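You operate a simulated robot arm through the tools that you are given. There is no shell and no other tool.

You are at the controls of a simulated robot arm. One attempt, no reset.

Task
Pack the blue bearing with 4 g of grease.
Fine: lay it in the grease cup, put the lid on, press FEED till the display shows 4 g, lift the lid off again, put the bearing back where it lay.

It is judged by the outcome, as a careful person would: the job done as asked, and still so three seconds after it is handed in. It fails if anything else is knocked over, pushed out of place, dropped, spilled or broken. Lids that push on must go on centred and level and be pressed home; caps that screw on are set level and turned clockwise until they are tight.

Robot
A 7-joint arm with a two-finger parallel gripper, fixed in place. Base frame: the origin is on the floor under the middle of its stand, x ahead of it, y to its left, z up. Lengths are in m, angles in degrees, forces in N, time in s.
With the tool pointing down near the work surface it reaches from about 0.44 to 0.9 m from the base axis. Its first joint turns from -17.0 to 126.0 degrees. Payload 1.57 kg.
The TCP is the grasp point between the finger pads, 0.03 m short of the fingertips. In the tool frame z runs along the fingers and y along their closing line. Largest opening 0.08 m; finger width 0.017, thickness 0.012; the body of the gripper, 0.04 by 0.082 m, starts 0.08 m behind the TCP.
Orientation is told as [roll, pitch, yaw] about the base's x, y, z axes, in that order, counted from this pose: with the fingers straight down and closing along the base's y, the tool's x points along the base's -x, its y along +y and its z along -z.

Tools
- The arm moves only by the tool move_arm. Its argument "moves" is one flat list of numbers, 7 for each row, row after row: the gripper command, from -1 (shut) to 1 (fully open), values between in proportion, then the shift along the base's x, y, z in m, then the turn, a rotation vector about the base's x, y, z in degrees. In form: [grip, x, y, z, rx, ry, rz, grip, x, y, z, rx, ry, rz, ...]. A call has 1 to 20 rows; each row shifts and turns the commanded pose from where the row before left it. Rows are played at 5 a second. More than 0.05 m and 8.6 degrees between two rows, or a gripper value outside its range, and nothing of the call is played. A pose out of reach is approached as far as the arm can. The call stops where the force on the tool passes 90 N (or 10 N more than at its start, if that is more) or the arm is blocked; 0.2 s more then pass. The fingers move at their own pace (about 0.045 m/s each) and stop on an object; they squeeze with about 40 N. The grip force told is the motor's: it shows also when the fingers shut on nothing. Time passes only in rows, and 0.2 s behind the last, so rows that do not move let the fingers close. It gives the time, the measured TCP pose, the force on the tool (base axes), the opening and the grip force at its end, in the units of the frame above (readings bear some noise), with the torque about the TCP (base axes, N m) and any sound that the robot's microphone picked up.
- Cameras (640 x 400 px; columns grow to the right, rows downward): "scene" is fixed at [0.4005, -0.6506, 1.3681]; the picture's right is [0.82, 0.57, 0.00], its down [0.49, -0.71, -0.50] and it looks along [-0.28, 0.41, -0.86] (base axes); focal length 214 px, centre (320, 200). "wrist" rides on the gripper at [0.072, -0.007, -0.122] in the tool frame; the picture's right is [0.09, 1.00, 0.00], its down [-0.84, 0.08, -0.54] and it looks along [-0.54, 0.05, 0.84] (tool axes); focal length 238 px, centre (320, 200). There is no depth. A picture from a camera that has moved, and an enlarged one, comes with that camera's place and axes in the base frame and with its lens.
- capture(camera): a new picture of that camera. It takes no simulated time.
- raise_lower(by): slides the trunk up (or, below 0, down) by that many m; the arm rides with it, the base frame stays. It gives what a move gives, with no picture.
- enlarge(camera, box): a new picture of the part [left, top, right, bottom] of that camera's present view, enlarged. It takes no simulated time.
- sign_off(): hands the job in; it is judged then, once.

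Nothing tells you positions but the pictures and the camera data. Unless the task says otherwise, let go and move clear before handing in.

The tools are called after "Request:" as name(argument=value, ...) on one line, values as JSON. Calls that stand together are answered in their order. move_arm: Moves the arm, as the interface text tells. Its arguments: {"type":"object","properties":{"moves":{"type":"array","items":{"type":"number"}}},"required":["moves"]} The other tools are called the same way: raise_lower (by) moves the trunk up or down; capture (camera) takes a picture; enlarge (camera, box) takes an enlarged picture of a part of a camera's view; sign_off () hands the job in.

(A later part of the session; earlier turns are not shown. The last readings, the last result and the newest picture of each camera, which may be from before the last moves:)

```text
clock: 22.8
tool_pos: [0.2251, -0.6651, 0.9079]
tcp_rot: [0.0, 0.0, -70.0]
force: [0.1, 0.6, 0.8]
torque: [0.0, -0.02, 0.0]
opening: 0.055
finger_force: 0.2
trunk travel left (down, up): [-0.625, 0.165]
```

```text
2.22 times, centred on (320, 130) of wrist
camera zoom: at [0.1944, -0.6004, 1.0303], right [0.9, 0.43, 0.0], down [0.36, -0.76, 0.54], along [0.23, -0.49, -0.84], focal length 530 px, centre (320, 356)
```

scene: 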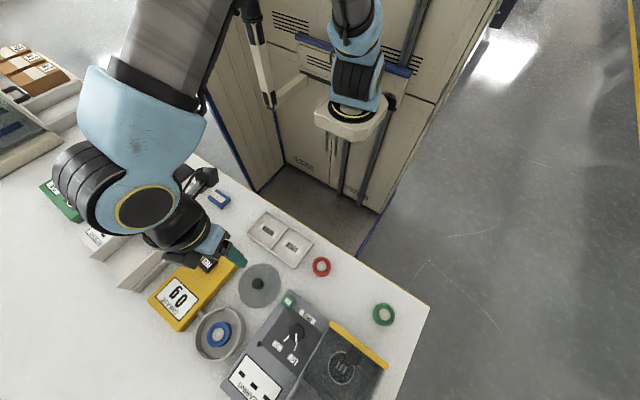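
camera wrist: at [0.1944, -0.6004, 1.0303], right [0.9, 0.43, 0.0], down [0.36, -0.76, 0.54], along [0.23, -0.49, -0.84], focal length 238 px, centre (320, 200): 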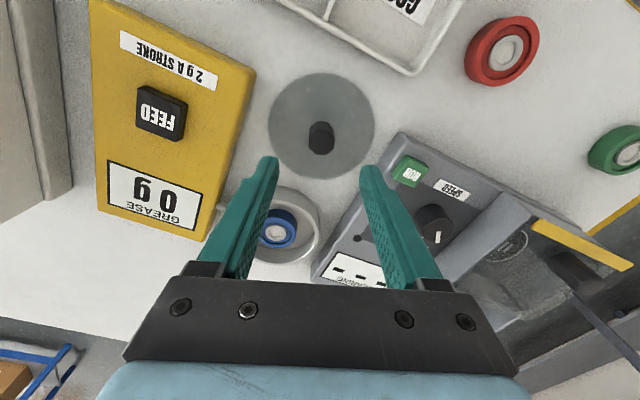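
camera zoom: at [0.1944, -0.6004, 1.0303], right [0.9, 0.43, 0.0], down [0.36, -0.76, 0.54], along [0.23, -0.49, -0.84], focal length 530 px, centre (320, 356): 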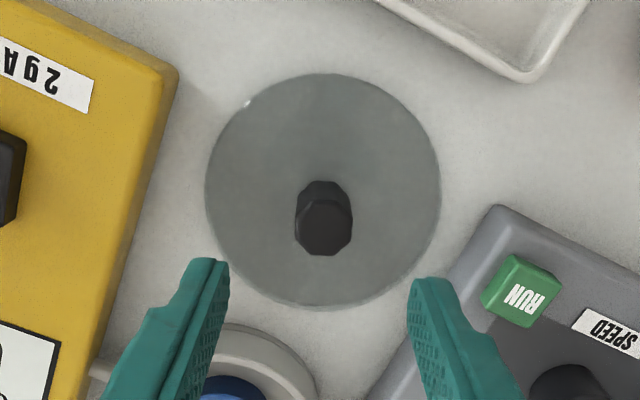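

The tool is centred over the lid to within about 1 mm. I'll lower so the tips sit just above the lid plate, straddling the knob.

Request:
move_arm(moves=[0.38, 0.0005, 0.0005, -0.04, 0, 0, 0, 0.38, 0, 0, -0.025, 0, 0, 0, 0.38, 0, 0, -0.008, 0, 0, 0, 0.38, 0, 0, 0, 0, 0, 0, 0.38, 0, 0, 0, 0, 0, 0])

Request:
enlarge(camera="wrist", box=[210, 60, 430, 240])

Request:
enlarge(camera="scene", box=[180, 240, 300, 380])

```text
clock: 24.0
tool_pos: [0.2243, -0.6634, 0.8355]
tcp_rot: [-0.1, -0.1, -70.1]
force: [0.5, 0.5, 0.4]
torque: [0.02, 0.03, 0.01]
opening: 0.055
finger_force: 0.1
trunk travel left (down, up): [-0.625, 0.165]
```

```text
2.22 times, centred on (320, 150) of wrist
camera zoom: at [0.1946, -0.5996, 0.9574], right [0.9, 0.43, 0.0], down [0.36, -0.76, 0.54], along [0.23, -0.49, -0.84], focal length 530 px, centre (320, 311)
```

zoom: 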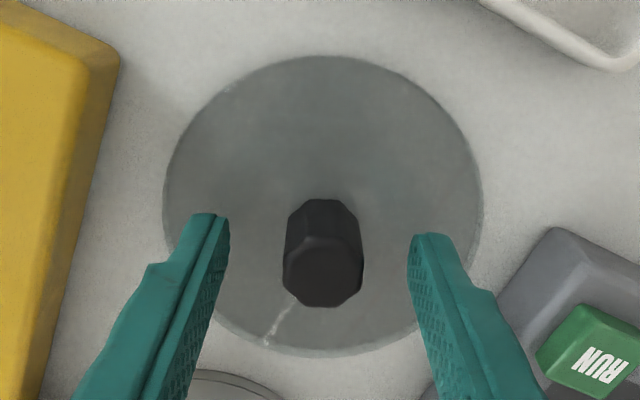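

```text
2.86 times, centred on (240, 310) of scene
camera zoom: at [0.4005, -0.6506, 1.3681], right [0.82, 0.57, 0.0], down [0.49, -0.71, -0.5], along [-0.28, 0.41, -0.86], focal length 613 px, centre (549, -114)
```

zoom: 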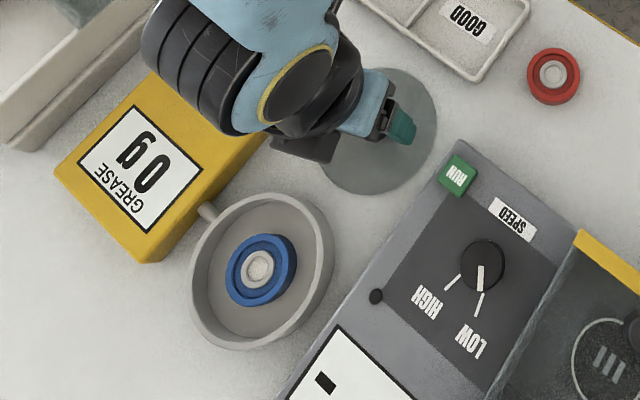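

The knob sits midway between the fingers and nothing is touching. I'll go down 4 mm more and close on it.

Request:
move_arm(moves=[0.38, 0, 0, -0.004, 0, 0, 0, 0.38, 0, 0, 0, 0, 0, 0, -1, 0, 0, 0, 0, 0, 0, -1, 0, 0, 0, 0, 0, 0, -1, 0, 0, 0, 0, 0, 0, -1, 0, 0, 0, 0, 0, 0, -1, 0, 0, 0, 0, 0, 0])

Request:
enlarge(camera="wrist", box=[210, 60, 430, 240])

```text
clock: 25.6
tool_pos: [0.225, -0.6635, 0.832]
tcp_rot: [0.1, 0.0, -69.9]
force: [0.0, -0.3, 1.7]
torque: [0.01, 0.0, -0.02]
opening: 0.0222
finger_force: 34.9
trunk travel left (down, up): [-0.625, 0.165]
```

```text
2.22 times, centred on (320, 150) of wrist
camera zoom: at [0.1948, -0.5994, 0.9536], right [0.9, 0.43, 0.0], down [0.36, -0.76, 0.54], along [0.23, -0.49, -0.84], focal length 530 px, centre (320, 311)
```

zoom: 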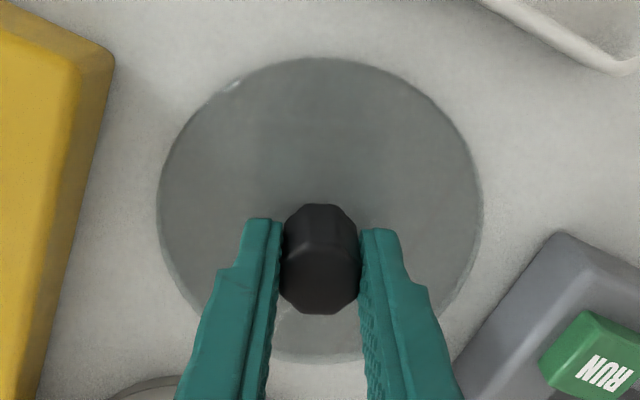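

The knob is held (22 mm) and the lid is centred under the tool. I'll lift it a little and check it hangs level before carrying it.

Request:
move_arm(moves=[-1, 0, 0, 0.01, 0, 0, 0, -1, 0, 0, 0.03, 0, 0, 0, -1, 0, 0, 0.045, 0, 0, 0, -1, 0, 0, 0, 0, 0, 0])

Request:
capture(camera="wrist")

Request:
enlarge(camera="scene", box=[180, 220, 320, 380])

```text
clock: 26.6
tool_pos: [0.2262, -0.6629, 0.9174]
tcp_rot: [-0.1, 0.0, -70.0]
force: [-0.4, -0.2, -0.6]
torque: [-0.01, 0.02, 0.0]
opening: 0.0223
finger_force: 34.9
trunk travel left (down, up): [-0.625, 0.165]
```

```text
taken
camera wrist: at [0.1952, -0.5984, 1.0395], right [0.9, 0.43, 0.0], down [0.36, -0.76, 0.54], along [0.23, -0.49, -0.84], focal length 238 px, centre (320, 200)
```

wrist: 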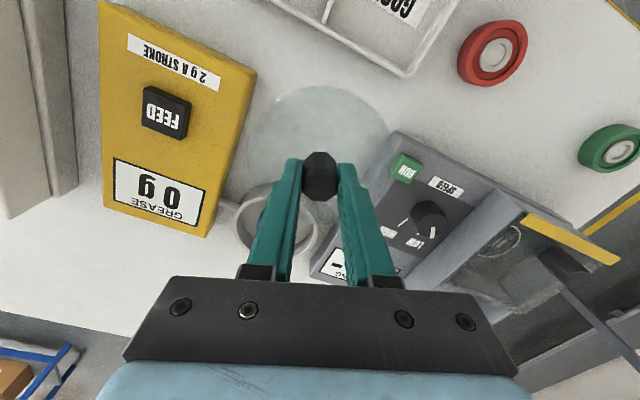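

```text
2.50 times, centred on (250, 300) of scene
camera zoom: at [0.4005, -0.6506, 1.3681], right [0.82, 0.57, 0.0], down [0.49, -0.71, -0.5], along [-0.28, 0.41, -0.86], focal length 536 px, centre (495, -50)
```

zoom: 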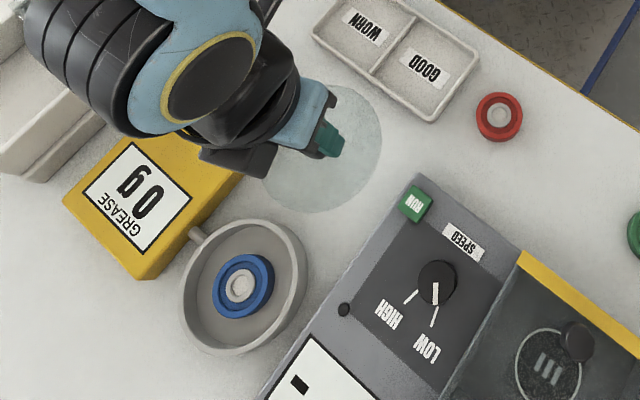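

The lid is clear plastic, lifted and level. I'll carry it over the cup.

Request:
move_arm(moves=[-1, 0.0007, -0.0428, 0, 0, 0, 0, -1, 0.0007, -0.0428, 0, 0, 0, 0, -1, 0.0006, -0.0428, 0, 0, 0, 0, -1, 0, 0, 0, 0, 0, 0, -1, 0, 0, 0, 0, 0, 0])

Request:
capture(camera="wrist")

Request:
enlarge(camera="wrist", box=[210, 40, 430, 240])

Request:
enlarge(camera="scene", box=[140, 240, 300, 400])

```text
clock: 27.8
tool_pos: [0.2273, -0.7922, 0.9184]
tcp_rot: [0.1, 0.0, -70.0]
force: [0.4, 0.1, -0.7]
torque: [-0.01, -0.02, -0.01]
opening: 0.0222
finger_force: 35.0
trunk travel left (down, up): [-0.625, 0.165]
```

```text
taken
camera wrist: at [0.1969, -0.7276, 1.04], right [0.9, 0.43, 0.0], down [0.36, -0.76, 0.54], along [0.23, -0.49, -0.84], focal length 238 px, centre (320, 200)
```

wrist: 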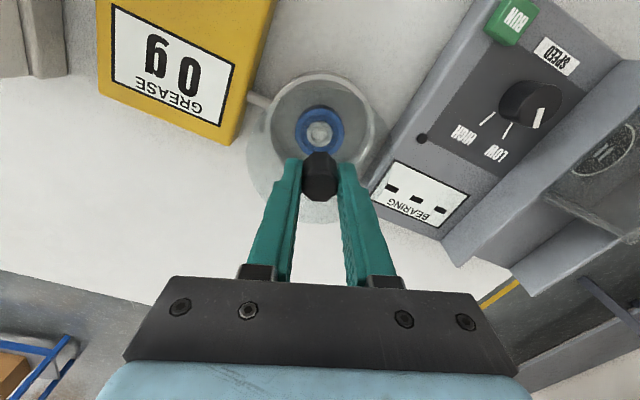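

```text
2.00 times, centred on (320, 140) of wrist
camera zoom: at [0.1969, -0.7276, 1.04], right [0.9, 0.43, 0.0], down [0.36, -0.76, 0.54], along [0.23, -0.49, -0.84], focal length 477 px, centre (320, 320)
```

zoom: 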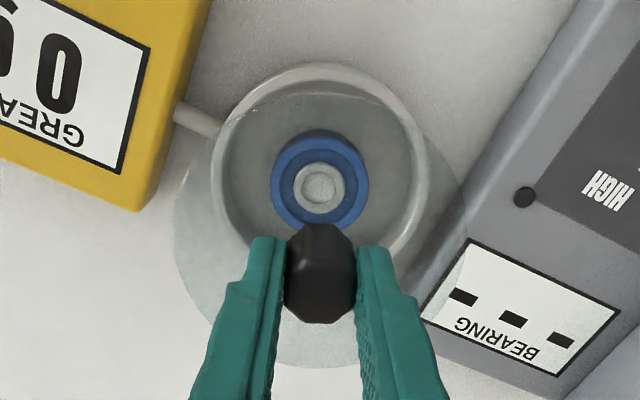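

```text
2.50 times, centred on (220, 320) of scene
camera zoom: at [0.4005, -0.6506, 1.3681], right [0.82, 0.57, 0.0], down [0.49, -0.71, -0.5], along [-0.28, 0.41, -0.86], focal length 536 px, centre (570, -100)
```

zoom: 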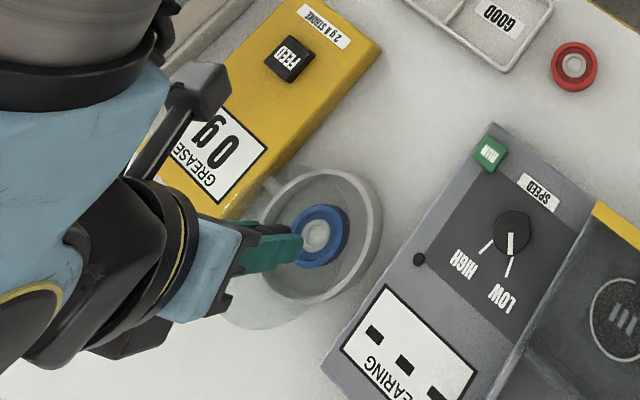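

The lid is over the cup and nearly concentric. I'll lower to about a centimetre above the rim and check the alignment again.

Request:
move_arm(moves=[-1, 0, 0, -0.03, 0, 0, 0, -1, 0, 0, -0.018, 0, 0, 0, -1, 0, 0, 0, 0, 0, 0, -1, 0, 0, 0, 0, 0, 0])

Request:
enlarge(camera="wrist", box=[220, 60, 420, 250])

Request:
enlarge(camera="scene", box=[160, 280, 270, 390])

```text
clock: 28.8
tool_pos: [0.2268, -0.7913, 0.8685]
tcp_rot: [0.0, 0.0, -70.0]
force: [0.5, 0.0, -1.6]
torque: [0.02, -0.02, -0.01]
opening: 0.0221
finger_force: 34.6
trunk travel left (down, up): [-0.625, 0.165]
```

```text
2.11 times, centred on (320, 155) of wrist
camera zoom: at [0.1961, -0.7273, 0.9911], right [0.9, 0.43, 0.0], down [0.36, -0.76, 0.54], along [0.23, -0.49, -0.84], focal length 502 px, centre (320, 295)
```

zoom: 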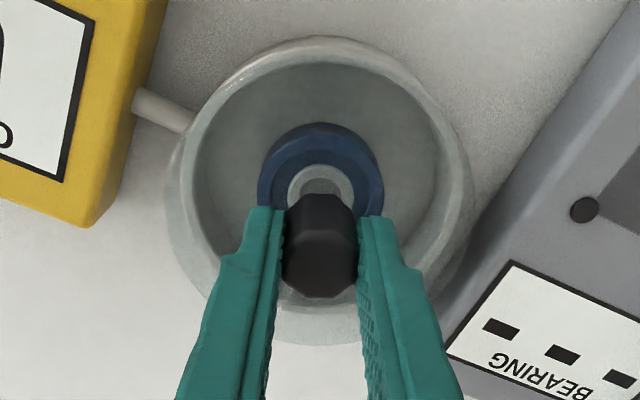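

```text
3.64 times, centred on (215, 335) of scene
camera zoom: at [0.4005, -0.6506, 1.3681], right [0.82, 0.57, 0.0], down [0.49, -0.71, -0.5], along [-0.28, 0.41, -0.86], focal length 780 px, centre (702, -291)
```

zoom: 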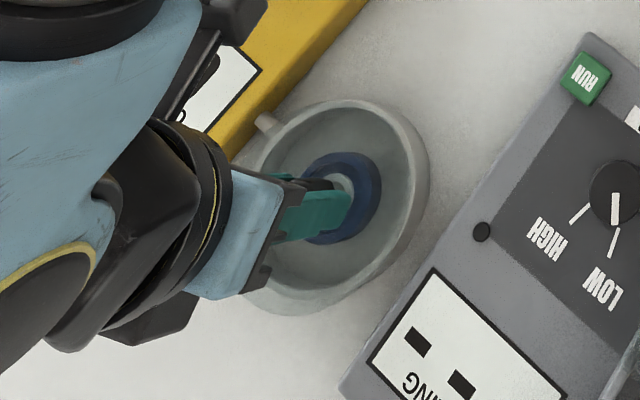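

Request:
enlarge(camera="wrist", box=[235, 70, 325, 220])

Request:
enlarge(camera="wrist", box=[320, 70, 410, 220])

```text
2.67 times, centred on (280, 145) of wrist
camera zoom: at [0.1961, -0.7273, 0.9911], right [0.9, 0.43, 0.0], down [0.36, -0.76, 0.54], along [0.23, -0.49, -0.84], focal length 636 px, centre (427, 347)
```

zoom: 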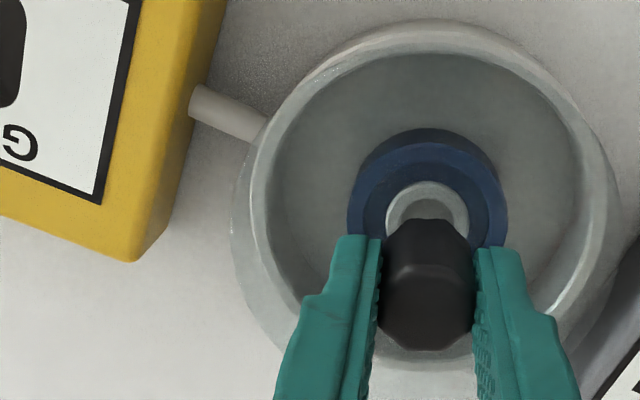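

```text
2.67 times, centred on (365, 145) of wrist
camera zoom: at [0.1961, -0.7273, 0.9911], right [0.9, 0.43, 0.0], down [0.36, -0.76, 0.54], along [0.23, -0.49, -0.84], focal length 636 px, centre (200, 347)
```

zoom: 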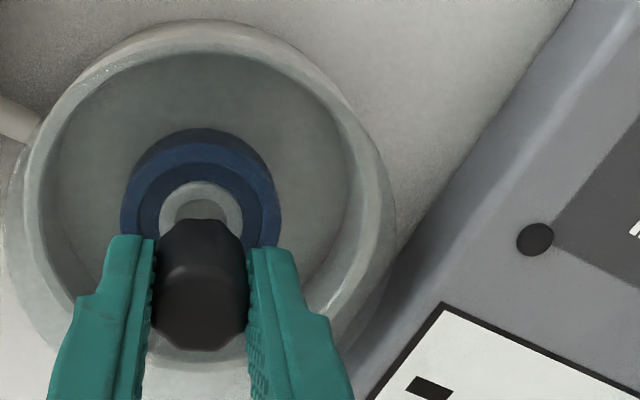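

The lid and cup centres agree to within about a millimetre on both axes. I'll lower in small steps until the lid meets the rim.

Request:
move_arm(moves=[-1, 0.0002, 0.0003, -0.006, 0, 0, 0, -1, 0, 0, -0.003, 0, 0, 0, -1, 0, 0, 0, 0, 0, 0])

Request:
move_arm(moves=[-1, 0, 0, -0.002, 0, 0, 0, -1, 0, 0, 0, 0, 0, 0])

```text
clock: 29.6
tool_pos: [0.227, -0.7932, 0.8619]
tcp_rot: [0.0, 0.0, -69.9]
force: [1.3, 0.6, 10.8]
torque: [0.48, 0.08, -0.11]
opening: 0.0221
finger_force: 35.3
trunk travel left (down, up): [-0.625, 0.165]
```

```text
clock: 30.2
tool_pos: [0.2271, -0.7918, 0.8613]
tcp_rot: [0.0, -0.3, -69.9]
force: [0.5, 5.2, 31.7]
torque: [0.58, 0.04, -0.15]
opening: 0.0223
finger_force: 35.2
trunk travel left (down, up): [-0.625, 0.165]
```

The lid met the rim at TCP z ≈ 0.862, a bit higher than I'd worked out, and the torque says contact began on the robot-side edge. I'll ease the load off and look before pressing.

Request:
move_arm(moves=[-1, 0, 0, 0.002, 0, 0, 0, -1, 0, 0, 0, 0, 0, 0])

Request:
enlarge(camera="wrist", box=[235, 70, 325, 220])

Request:
enlarge(camera="wrist", box=[270, 70, 370, 140])

Request:
enlarge(camera="wrist", box=[320, 90, 410, 240])

Request:
enlarge(camera="scene", box=[190, 295, 260, 375])

```text
clock: 30.8
tool_pos: [0.2261, -0.7918, 0.8616]
tcp_rot: [0.0, -0.2, -70.0]
force: [2.5, -1.1, 23.2]
torque: [-0.45, -0.15, -0.15]
opening: 0.0222
finger_force: 34.7
trunk travel left (down, up): [-0.625, 0.165]
```

```text
2.67 times, centred on (280, 145) of wrist
camera zoom: at [0.1964, -0.7272, 0.9831], right [0.9, 0.43, 0.0], down [0.36, -0.76, 0.54], along [0.23, -0.49, -0.84], focal length 636 px, centre (427, 347)
```

zoom: 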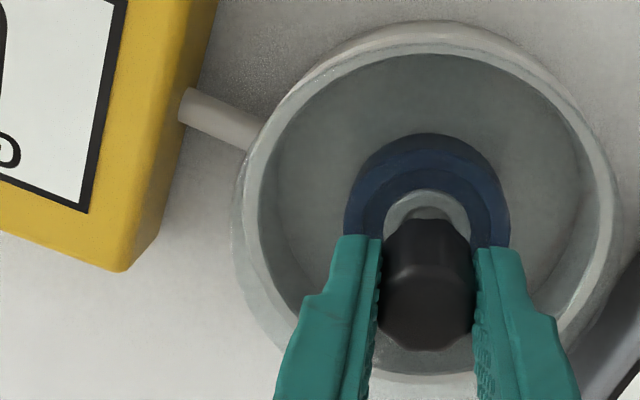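

```text
5.71 times, centred on (320, 105) of wrist
camera zoom: at [0.1964, -0.7272, 0.9831], right [0.9, 0.43, 0.0], down [0.36, -0.76, 0.54], along [0.23, -0.49, -0.84], focal length 1362 px, centre (320, 743)
```

zoom: 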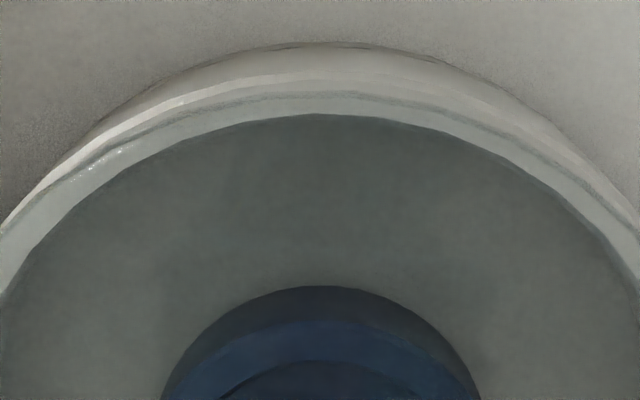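

```text
2.67 times, centred on (365, 165) of wrist
camera zoom: at [0.1964, -0.7272, 0.9831], right [0.9, 0.43, 0.0], down [0.36, -0.76, 0.54], along [0.23, -0.49, -0.84], focal length 636 px, centre (200, 293)
```

zoom: 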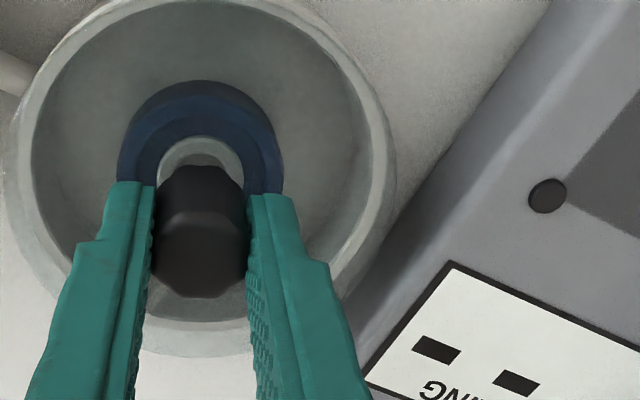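

```text
5.00 times, centred on (225, 335) of scene
camera zoom: at [0.4005, -0.6506, 1.3681], right [0.82, 0.57, 0.0], down [0.49, -0.71, -0.5], along [-0.28, 0.41, -0.86], focal length 1072 px, centre (795, -475)
```

zoom: 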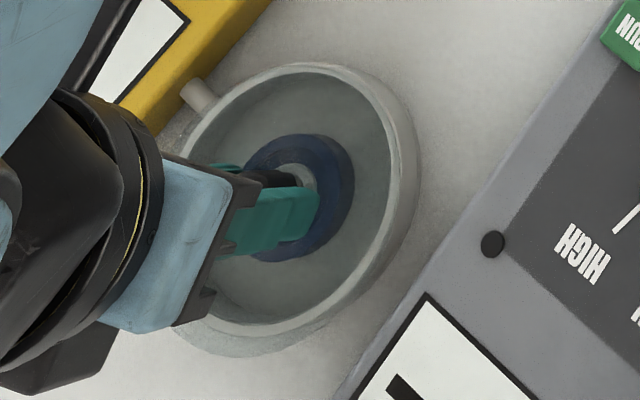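

Taking the rim at z ≈ 0.82 (from the contact height), all the earlier views agree on a cup centre of about (0.2264, −0.7895). So the lid sits about 3 mm too far out. I'll lift it off, shift it back and re-check.

Request:
move_arm(moves=[-1, 0, 0, 0.007, 0, 0, 0, -1, -0.0012, 0.003, 0, 0, 0, 0, -1, 0, 0, 0, 0, 0, 0, -1, 0, 0, 0, 0, 0, 0])

Request:
enlarge(camera="wrist", box=[235, 70, 325, 220])

Request:
enlarge(camera="wrist", box=[320, 90, 410, 240])

Request:
enlarge(camera="wrist", box=[270, 60, 370, 130])

```text
clock: 31.8
tool_pos: [0.2264, -0.7891, 0.8664]
tcp_rot: [0.0, 0.0, -69.9]
force: [0.1, 0.2, -0.5]
torque: [0.02, -0.03, 0.03]
opening: 0.0218
finger_force: 35.4
trunk travel left (down, up): [-0.625, 0.165]
```

```text
2.67 times, centred on (280, 145) of wrist
camera zoom: at [0.1955, -0.7245, 0.9889], right [0.9, 0.43, 0.0], down [0.36, -0.76, 0.54], along [0.23, -0.49, -0.84], focal length 636 px, centre (427, 347)
```

zoom: 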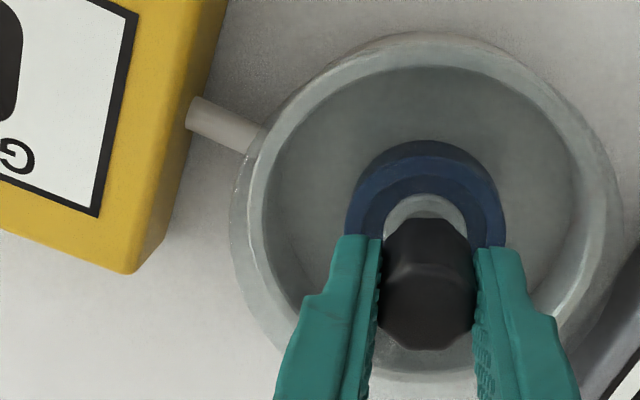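

```text
2.67 times, centred on (365, 165) of wrist
camera zoom: at [0.1955, -0.7245, 0.9889], right [0.9, 0.43, 0.0], down [0.36, -0.76, 0.54], along [0.23, -0.49, -0.84], focal length 636 px, centre (200, 293)
```

zoom: 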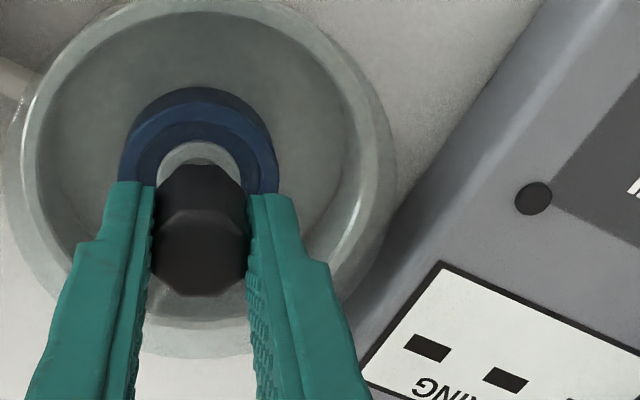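

```text
5.71 times, centred on (320, 95) of wrist
camera zoom: at [0.1955, -0.7245, 0.9889], right [0.9, 0.43, 0.0], down [0.36, -0.76, 0.54], along [0.23, -0.49, -0.84], focal length 1362 px, centre (320, 800)
```

zoom: 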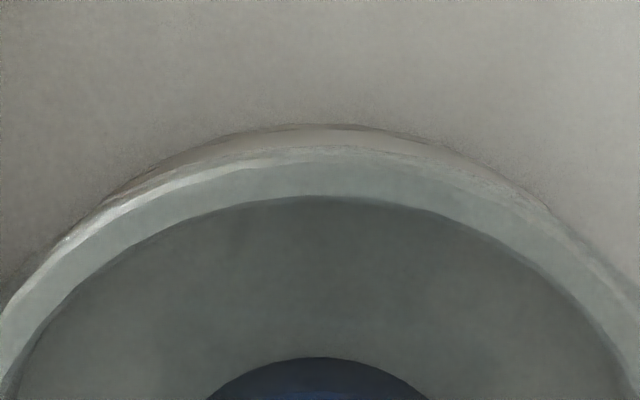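

Now cup and lid are concentric in both directions, with the cup centre at the tool axis. I'll lower gently again and read the force.

Request:
move_arm(moves=[-1, 0, 0, -0.004, 0, 0, 0, -1, 0, 0, -0.001, 0, 0, 0, -1, 0, 0, 0, 0, 0, 0])

Request:
move_arm(moves=[-1, 0, 0, -0.001, 0, 0, 0, -1, 0, 0, 0, 0, 0, 0])

```text
clock: 32.6
tool_pos: [0.2267, -0.7879, 0.8615]
tcp_rot: [0.0, 0.0, -70.0]
force: [-0.3, -0.3, -0.6]
torque: [0.0, -0.01, -0.01]
opening: 0.0221
finger_force: 34.5
trunk travel left (down, up): [-0.625, 0.165]
```

```text
clock: 33.2
tool_pos: [0.2263, -0.7889, 0.8602]
tcp_rot: [0.0, 0.0, -70.0]
force: [-0.8, 0.2, 4.3]
torque: [0.29, 0.09, 0.01]
opening: 0.0223
finger_force: 34.6
trunk travel left (down, up): [-0.625, 0.165]
```

Light contact again, centred slightly to the robot side. I'll press a little more and see whether the load evens out and the lid seats.

Request:
move_arm(moves=[-1, 0, 0, -0.001, 0, 0, 0, -1, 0, 0, 0, 0, 0, 0])

Request:
move_arm(moves=[-1, 0, 0, -0.001, 0, 0, 0, -1, 0, 0, 0, 0, 0, 0])

Request:
enlarge(camera="wrist", box=[235, 70, 325, 220])

Request:
enlarge(camera="wrist", box=[270, 60, 370, 130])

Request:
enlarge(camera="scene", box=[190, 295, 260, 375])

```text
clock: 33.8
tool_pos: [0.2257, -0.7894, 0.8602]
tcp_rot: [0.0, -0.1, -70.0]
force: [0.6, 0.0, 13.8]
torque: [0.65, 0.16, -0.08]
opening: 0.0222
finger_force: 34.4
trunk travel left (down, up): [-0.625, 0.165]
```

```text
clock: 34.4
tool_pos: [0.2258, -0.7886, 0.8608]
tcp_rot: [0.0, -0.2, -70.0]
force: [0.5, 2.0, 24.8]
torque: [0.58, 0.11, -0.08]
opening: 0.0219
finger_force: 35.4
trunk travel left (down, up): [-0.625, 0.165]
```

```text
2.67 times, centred on (280, 145) of wrist
camera zoom: at [0.196, -0.7239, 0.9827], right [0.9, 0.43, 0.0], down [0.36, -0.76, 0.54], along [0.23, -0.49, -0.84], focal length 636 px, centre (427, 347)
```

zoom: 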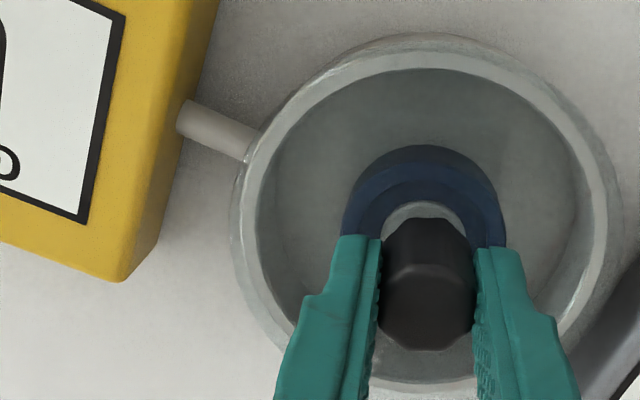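

```text
5.71 times, centred on (320, 95) of wrist
camera zoom: at [0.196, -0.7239, 0.9827], right [0.9, 0.43, 0.0], down [0.36, -0.76, 0.54], along [0.23, -0.49, -0.84], focal length 1362 px, centre (320, 800)
```

zoom: 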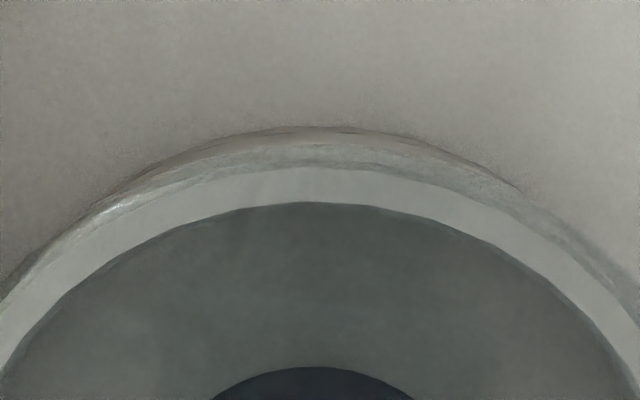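

```text
5.00 times, centred on (225, 335) of scene
camera zoom: at [0.4005, -0.6506, 1.3681], right [0.82, 0.57, 0.0], down [0.49, -0.71, -0.5], along [-0.28, 0.41, -0.86], focal length 1072 px, centre (795, -475)
```

zoom: 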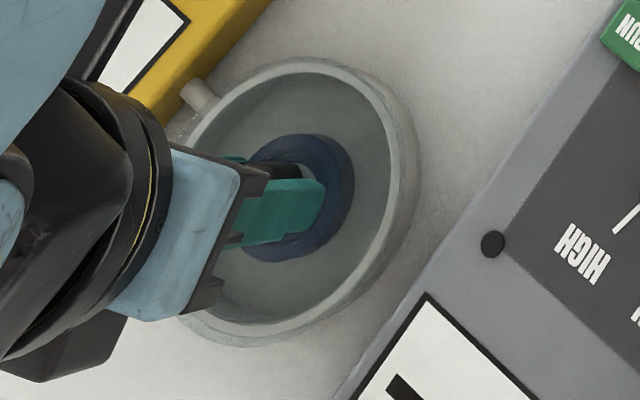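

The lid now sits flush on the rim under about 25 N. I'll check the overhang on every side before letting go.

Request:
enlarge(camera="wrist", box=[240, 120, 300, 220])

Request:
enlarge(camera="wrist", box=[350, 100, 410, 200])

Request:
enlarge(camera="wrist", box=[290, 170, 360, 230])

```text
4.00 times, centred on (270, 170) of wrist
camera zoom: at [0.196, -0.7239, 0.9827], right [0.9, 0.43, 0.0], down [0.36, -0.76, 0.54], along [0.23, -0.49, -0.84], focal length 953 px, centre (520, 320)
```

zoom: 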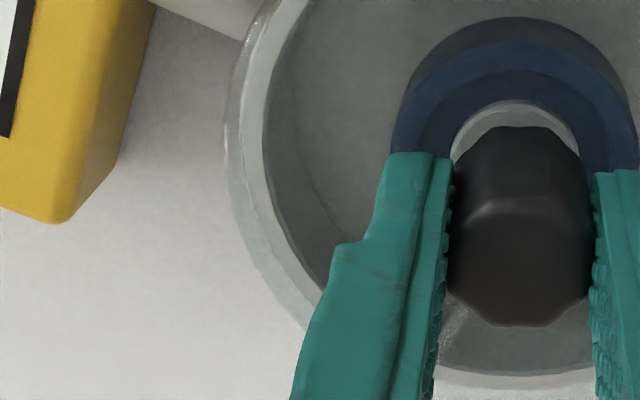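

```text
4.00 times, centred on (380, 150) of wrist
camera zoom: at [0.196, -0.7239, 0.9827], right [0.9, 0.43, 0.0], down [0.36, -0.76, 0.54], along [0.23, -0.49, -0.84], focal length 953 px, centre (80, 400)
```

zoom: 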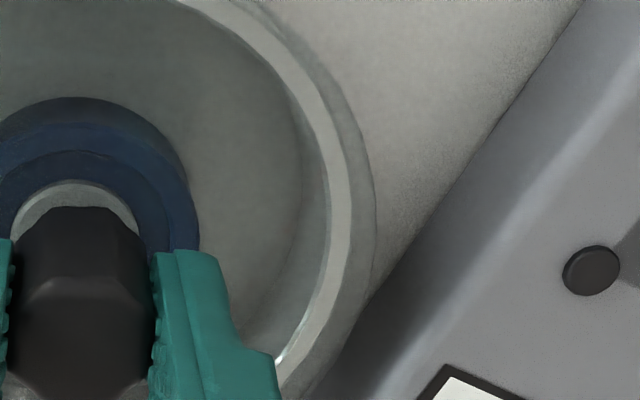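

```text
6.67 times, centred on (325, 200) of wrist
camera zoom: at [0.196, -0.7239, 0.9827], right [0.9, 0.43, 0.0], down [0.36, -0.76, 0.54], along [0.23, -0.49, -0.84], focal length 1589 px, centre (287, 200)
```

zoom: 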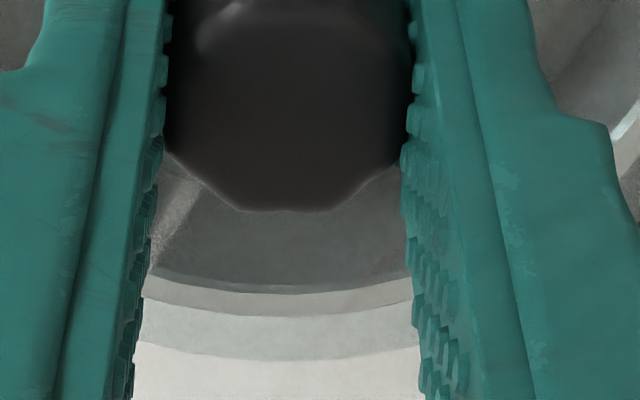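

The lid is concentric with the cup to within about 1 mm, with an even overhang of about 2 mm all round. I'll give it one more firm push to be sure it's home.

Request:
move_arm(moves=[-1, 0, 0, -0.0012, 0, 0, 0, -1, 0, 0, 0, 0, 0, 0])

```text
clock: 35.0
tool_pos: [0.2263, -0.7898, 0.8602]
tcp_rot: [0.0, -0.4, -70.1]
force: [1.8, 3.5, 35.2]
torque: [0.05, -0.11, -0.12]
opening: 0.0221
finger_force: 35.1
trunk travel left (down, up): [-0.625, 0.165]
```

Now it's loaded evenly (torque near zero) against a hard stop, so the lid is seated level. I'll ease off the load and release the knob.

Request:
move_arm(moves=[-1, 0, 0, 0.0022, 0, 0, 0, -1, 0, 0, 0, 0, 0, 0])

Request:
move_arm(moves=[0.3, 0, 0, 0, 0, 0, 0, 0.3, 0, 0, 0, 0, 0, 0, 0.3, 0, 0, 0, 0, 0, 0])

Request:
capture(camera="wrist")

```text
clock: 35.6
tool_pos: [0.225, -0.7896, 0.8602]
tcp_rot: [0.1, 0.0, -70.0]
force: [3.3, -4.7, 19.3]
torque: [-0.72, -0.26, -0.1]
opening: 0.0223
finger_force: 35.4
trunk travel left (down, up): [-0.625, 0.165]
```

```text
clock: 36.4
tool_pos: [0.2261, -0.7894, 0.8591]
tcp_rot: [0.0, 0.1, -70.0]
force: [-0.4, 0.4, -0.4]
torque: [-0.02, 0.01, 0.01]
opening: 0.052
finger_force: 0.1
trunk travel left (down, up): [-0.625, 0.165]
heard: snap
```

```text
taken
camera wrist: at [0.1957, -0.7243, 0.9814], right [0.9, 0.43, 0.0], down [0.36, -0.76, 0.54], along [0.23, -0.49, -0.84], focal length 238 px, centre (320, 200)
```

wrist: 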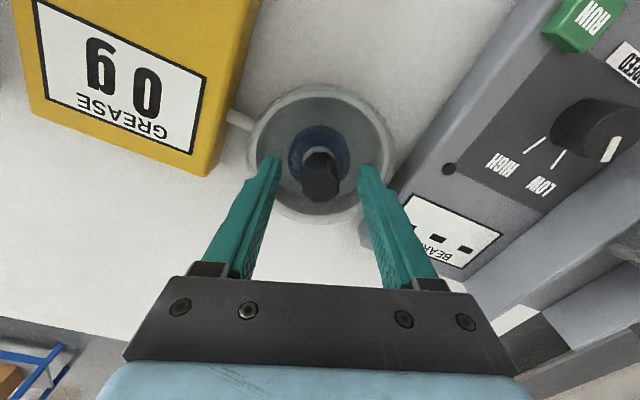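

A snap was heard on release, probably the lid settling into its seat. I'll look closely to confirm it's on level and centred.

Request:
enlarge(camera="wrist", box=[230, 70, 410, 230])

Request:
enlarge(camera="scene", box=[180, 290, 270, 380])

```text
2.50 times, centred on (320, 150) of wrist
camera zoom: at [0.1957, -0.7243, 0.9814], right [0.9, 0.43, 0.0], down [0.36, -0.76, 0.54], along [0.23, -0.49, -0.84], focal length 596 px, centre (320, 325)
```

zoom: 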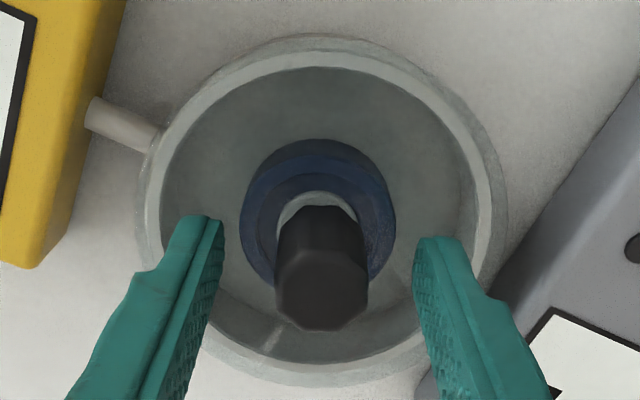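

```text
4.44 times, centred on (225, 335) of scene
camera zoom: at [0.4005, -0.6506, 1.3681], right [0.82, 0.57, 0.0], down [0.49, -0.71, -0.5], along [-0.28, 0.41, -0.86], focal length 953 px, centre (742, -400)
```

zoom: 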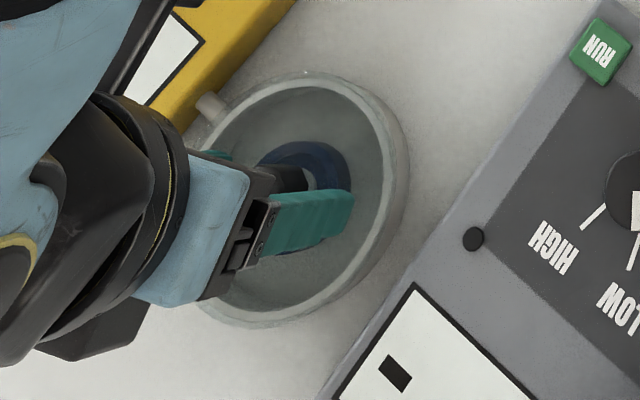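

The lid is still concentric and level on the cup. Next I'll rise clear, close the fingers and move over the FEED button.

Request:
move_arm(moves=[0.3, 0, 0, 0.02, 0, 0, 0, 0.3, 0, 0, 0.04, 0, 0, 0, 0.3, 0, 0, 0.04, 0, 0, 0, -1, -0.0314, 0.0223, 0, 0, 0, 0, -1, -0.0314, 0.0223, 0, 0, 0, 0, -1, -0.0314, 0.0223, 0, 0, 0, 0, -1, -0.0314, 0.0223, 0, 0, 0, 0, -1, 0, 0, 0, 0, 0, 0, -1, 0, 0, 0, 0, 0, 0])

Request:
capture(camera="wrist")

Request:
enlarge(camera="wrist", box=[220, 20, 420, 220])

Request:
capture(camera="scene")

```text
clock: 38.4
tool_pos: [0.0976, -0.7004, 0.9599]
tcp_rot: [0.0, 0.1, -70.0]
force: [-0.2, -0.4, 0.4]
torque: [-0.04, -0.01, 0.04]
opening: 0.0001
finger_force: 21.4
trunk travel left (down, up): [-0.625, 0.165]
```

```text
taken
camera wrist: at [0.0674, -0.6363, 1.0812], right [0.9, 0.43, 0.0], down [0.36, -0.76, 0.54], along [0.23, -0.49, -0.84], focal length 238 px, centre (320, 200)
```

wrist: 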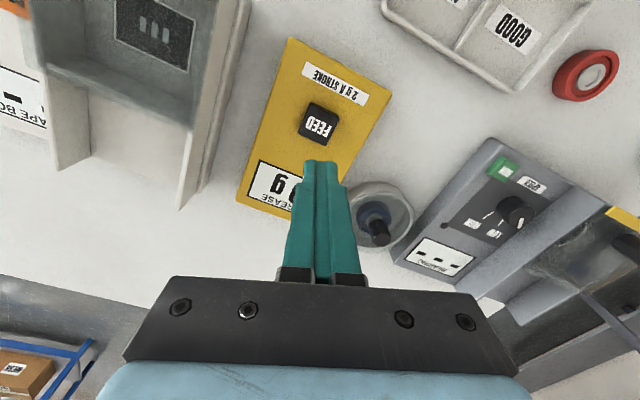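

```text
2.00 times, centred on (320, 120) of wrist
camera zoom: at [0.0674, -0.6363, 1.0812], right [0.9, 0.43, 0.0], down [0.36, -0.76, 0.54], along [0.23, -0.49, -0.84], focal length 477 px, centre (320, 360)
```

zoom: 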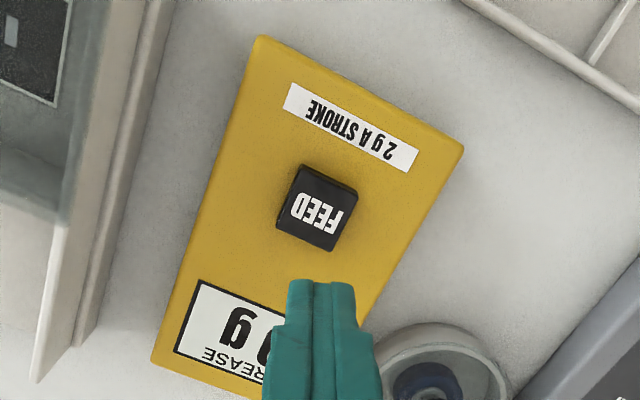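

```text
taken
```

scene: 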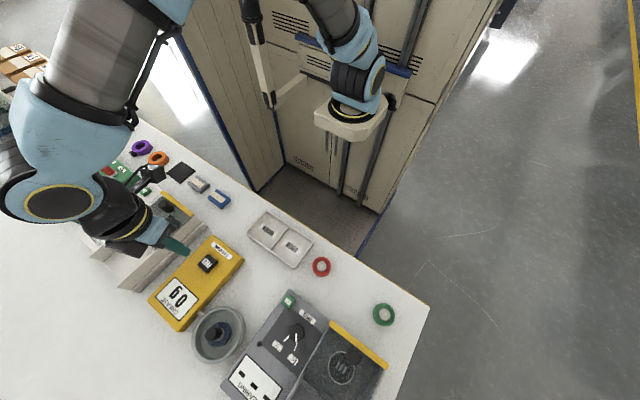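

The closed fingertips are right over the FEED button to within 2–3 mm, and the display shows 0 g. I'll come down to just above it.

Request:
move_arm(moves=[-1, -0.0018, 0.0003, -0.04, 0, 0, 0, -1, 0, 0, -0.03, 0, 0, 0, -1, 0, 0, -0.01, 0, 0, 0, -1, 0, 0, 0, 0, 0, 0])

Request:
enlarge(camera="wrist", box=[220, 60, 420, 240])

Request:
enlarge(camera="scene", box=[130, 220, 260, 350])

```text
clock: 39.4
tool_pos: [0.0983, -0.7007, 0.8791]
tcp_rot: [0.0, 0.0, -70.0]
force: [-0.3, -0.2, 0.1]
torque: [-0.01, -0.01, 0.02]
opening: 0.0004
finger_force: 21.0
trunk travel left (down, up): [-0.625, 0.165]
```

```text
2.22 times, centred on (320, 150) of wrist
camera zoom: at [0.067, -0.6361, 1.0013], right [0.9, 0.43, 0.0], down [0.36, -0.76, 0.54], along [0.23, -0.49, -0.84], focal length 530 px, centre (320, 311)
```

zoom: 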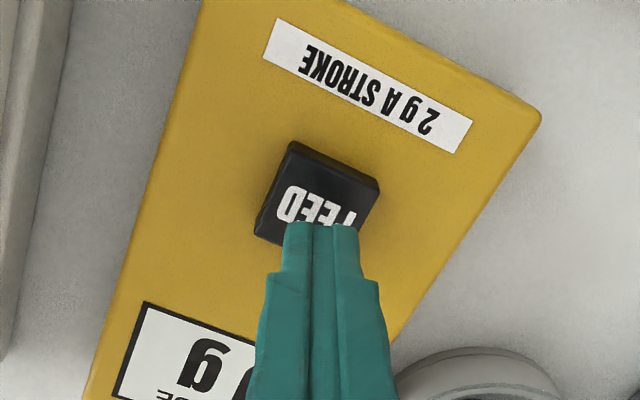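

```text
3.08 times, centred on (195, 285) of scene
camera zoom: at [0.4005, -0.6506, 1.3681], right [0.82, 0.57, 0.0], down [0.49, -0.71, -0.5], along [-0.28, 0.41, -0.86], focal length 660 px, centre (705, -62)
```

zoom: 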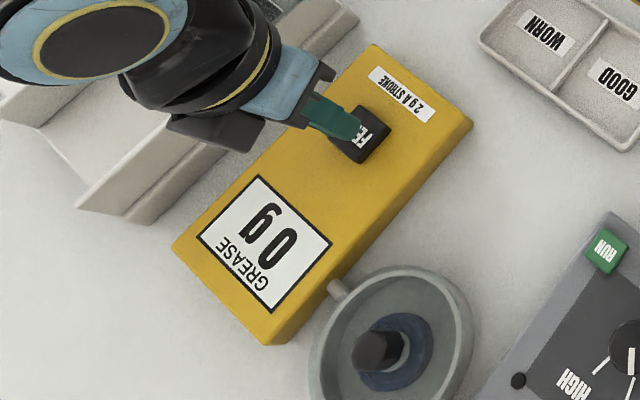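

The tips are aligned over the button and nothing is touching yet. I'll lower in small steps until I feel it.

Request:
move_arm(moves=[-1, 0, 0, -0.01, 0, 0, 0, -1, 0, 0, -0.005, 0, 0, 0, -1, 0, 0, 0, 0, 0, 0])

Request:
move_arm(moves=[-1, 0, 0, -0.003, 0, 0, 0, -1, 0, 0, 0, 0, 0, 0])

Request:
enlarge(camera="wrist", box=[220, 60, 420, 240])

```text
clock: 40.2
tool_pos: [0.0978, -0.701, 0.8641]
tcp_rot: [0.0, -0.1, -70.0]
force: [-0.5, -0.1, -0.2]
torque: [-0.01, -0.04, 0.0]
opening: 0.0
finger_force: 21.6
trunk travel left (down, up): [-0.625, 0.165]
```

```text
clock: 40.8
tool_pos: [0.0986, -0.6991, 0.862]
tcp_rot: [0.1, 0.1, -70.0]
force: [-0.8, 0.6, 0.4]
torque: [0.05, 0.03, -0.02]
opening: 0.0002
finger_force: 20.9
trunk travel left (down, up): [-0.625, 0.165]
```

```text
2.22 times, centred on (320, 150) of wrist
camera zoom: at [0.0685, -0.6355, 0.9841], right [0.9, 0.43, 0.0], down [0.36, -0.76, 0.54], along [0.23, -0.49, -0.84], focal length 530 px, centre (320, 311)
```

zoom: 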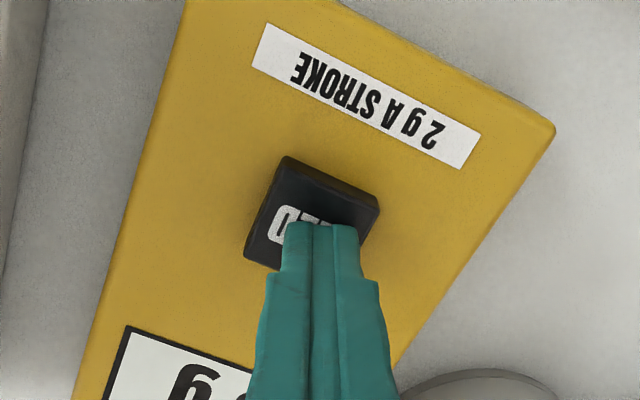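

Request:
move_arm(moves=[-1, 0, 0, -0.003, 0, 0, 0, -1, 0, 0, 0, 0, 0, 0])

Request:
move_arm(moves=[-1, 0, 0, -0.002, 0, 0, 0, -1, 0, 0, 0, 0, 0, 0])

```text
clock: 41.4
tool_pos: [0.0979, -0.7002, 0.8597]
tcp_rot: [0.0, -0.1, -70.0]
force: [1.0, 0.5, 2.4]
torque: [0.0, -0.01, 0.02]
opening: 0.0002
finger_force: 21.2
trunk travel left (down, up): [-0.625, 0.165]
```

```text
clock: 42.0
tool_pos: [0.0993, -0.6997, 0.8567]
tcp_rot: [0.1, 0.0, -70.0]
force: [-0.5, -1.9, 3.0]
torque: [-0.08, -0.01, 0.01]
opening: 0.0
finger_force: 21.6
trunk travel left (down, up): [-0.625, 0.165]
heard: click
```

Contact and a click, so the button has gone down once. I'll raise off it fully and read the display.

Request:
move_arm(moves=[-1, 0, 0, 0.01, 0, 0, 0, -1, 0, 0, 0.01, 0, 0, 0, -1, 0, 0, 0, 0, 0, 0])

Request:
enlarge(camera="scene", box=[130, 220, 260, 350])

Request:
capture(camera="wrist")

```text
clock: 42.8
tool_pos: [0.0985, -0.6995, 0.8774]
tcp_rot: [-0.1, 0.0, -70.0]
force: [0.2, 0.4, -0.7]
torque: [-0.02, 0.02, 0.01]
opening: 0.0
finger_force: 21.2
trunk travel left (down, up): [-0.625, 0.165]
```

```text
3.08 times, centred on (195, 285) of scene
camera zoom: at [0.4005, -0.6506, 1.3681], right [0.82, 0.57, 0.0], down [0.49, -0.71, -0.5], along [-0.28, 0.41, -0.86], focal length 660 px, centre (705, -62)
```

zoom: 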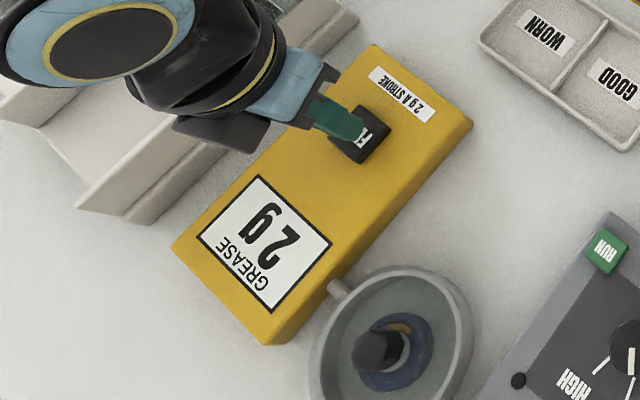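

```text
taken
camera wrist: at [0.0684, -0.6352, 0.999], right [0.9, 0.43, 0.0], down [0.36, -0.76, 0.54], along [0.23, -0.49, -0.84], focal length 238 px, centre (320, 200)
```

wrist: 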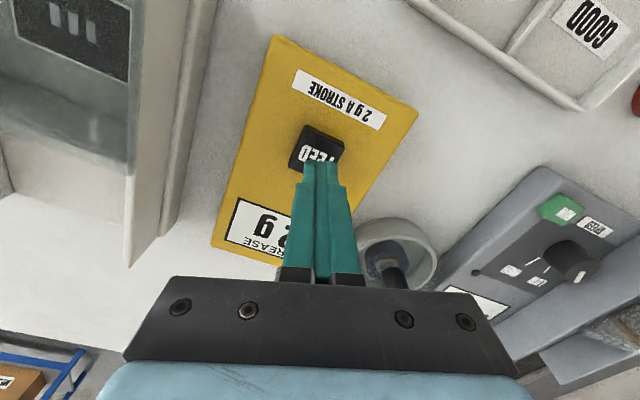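

The display reads 2 g and grease is showing on the bearing. One more identical stroke will make 4 g.

Request:
move_arm(moves=[-1, 0, 0, -0.01, 0, 0, 0, -1, 0, 0, -0.005, 0, 0, 0, -1, 0, 0, -0.003, 0, 0, 0, -1, 0, 0, -0.002, 0, 0, 0, -1, 0, 0, 0, 0, 0, 0])

Request:
enlarge(camera="scene", box=[130, 220, 260, 350])

```text
clock: 44.0
tool_pos: [0.0984, -0.7003, 0.8564]
tcp_rot: [-0.1, 0.0, -69.9]
force: [0.3, 0.9, 4.2]
torque: [0.03, -0.03, -0.01]
opening: 0.0001
finger_force: 21.6
trunk travel left (down, up): [-0.625, 0.165]
heard: click
```

```text
3.08 times, centred on (195, 285) of scene
camera zoom: at [0.4005, -0.6506, 1.3681], right [0.82, 0.57, 0.0], down [0.49, -0.71, -0.5], along [-0.28, 0.41, -0.86], focal length 660 px, centre (705, -62)
```

zoom: 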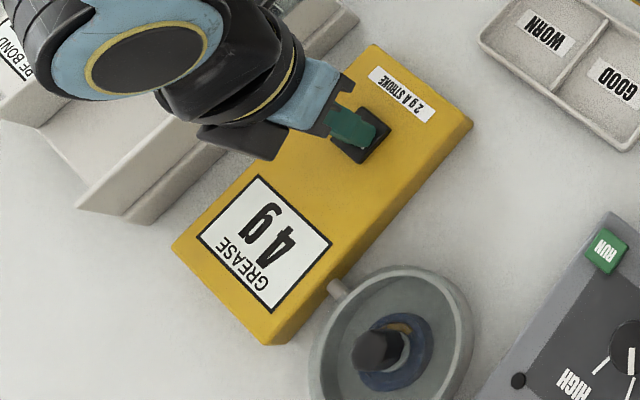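

The display reads 4 g, so no more presses. I'll rise straight off the button and go back over the lid.

Request:
move_arm(moves=[-1, 0, 0, 0.01, 0, 0, 0, -1, 0, 0, 0.045, 0, 0, 0, -1, 0, 0, 0.045, 0, 0, 0, 0.3, 0.03185, -0.02238, 0, 0, 0, 0, 0.3, 0.03185, -0.02238, 0, 0, 0, 0, 0.3, 0.03185, -0.02238, 0, 0, 0, 0, 0.3, 0.03185, -0.02238, 0, 0, 0, 0, 0.3, 0, 0, 0, 0, 0, 0, 0.3, 0, 0, 0, 0, 0, 0])

Request:
capture(camera="wrist")

Request:
enlarge(camera="wrist", box=[220, 40, 420, 220])

Request:
enlarge(camera="scene", box=[130, 220, 290, 380])

```text
clock: 46.0
tool_pos: [0.2252, -0.786, 0.9554]
tcp_rot: [0.0, 0.0, -70.0]
force: [0.2, 1.3, -0.2]
torque: [-0.02, -0.03, -0.03]
opening: 0.052
finger_force: 0.0
trunk travel left (down, up): [-0.625, 0.165]
```

```text
taken
camera wrist: at [0.1953, -0.7221, 1.0775], right [0.9, 0.43, 0.0], down [0.36, -0.76, 0.54], along [0.23, -0.49, -0.84], focal length 238 px, centre (320, 200)
```

wrist: 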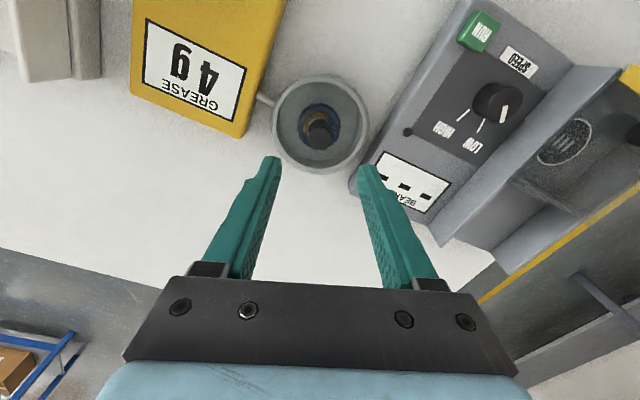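

```text
2.22 times, centred on (320, 130) of wrist
camera zoom: at [0.1953, -0.7221, 1.0775], right [0.9, 0.43, 0.0], down [0.36, -0.76, 0.54], along [0.23, -0.49, -0.84], focal length 530 px, centre (320, 356)
```

zoom: 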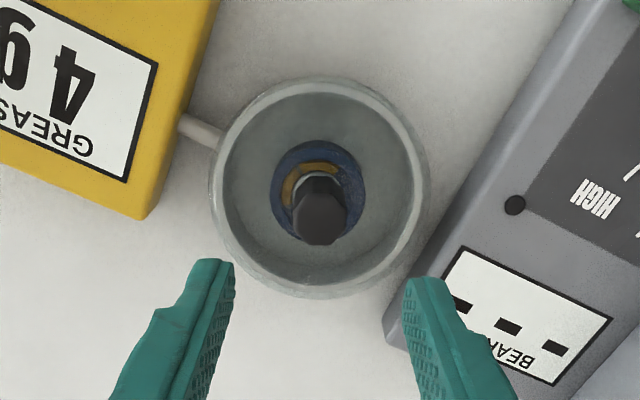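

```text
2.50 times, centred on (210, 300) of scene
camera zoom: at [0.4005, -0.6506, 1.3681], right [0.82, 0.57, 0.0], down [0.49, -0.71, -0.5], along [-0.28, 0.41, -0.86], focal length 536 px, centre (595, -50)
```

zoom: 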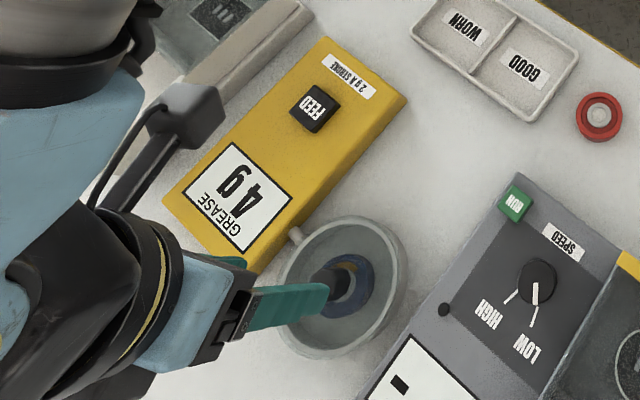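

The lid is still seated on the cup and the display stays at 4 g. I'll lower around the knob.

Request:
move_arm(moves=[0.3, 0.0003, -0.0008, -0.04, 0, 0, 0, 0.3, 0, 0, -0.035, 0, 0, 0, 0.3, 0, 0, -0.015, 0, 0, 0, 0.3, 0, 0, -0.005, 0, 0, 0, 0.3, 0, 0, 0, 0, 0, 0])

Request:
enlarge(camera="wrist", box=[220, 60, 420, 240])

```text
clock: 47.2
tool_pos: [0.2259, -0.7889, 0.8624]
tcp_rot: [0.0, 0.1, -70.0]
force: [-0.1, 0.1, -0.1]
torque: [0.0, 0.04, 0.02]
opening: 0.0519
finger_force: 0.2
trunk travel left (down, up): [-0.625, 0.165]
```

```text
2.22 times, centred on (320, 150) of wrist
camera zoom: at [0.1957, -0.7243, 0.9835], right [0.9, 0.43, 0.0], down [0.36, -0.76, 0.54], along [0.23, -0.49, -0.84], focal length 530 px, centre (320, 311)
```

zoom: 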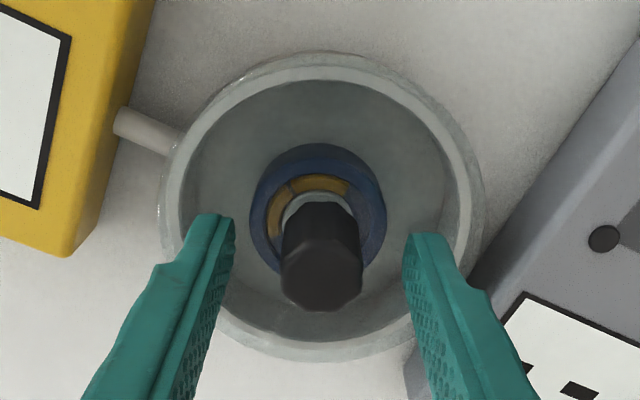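

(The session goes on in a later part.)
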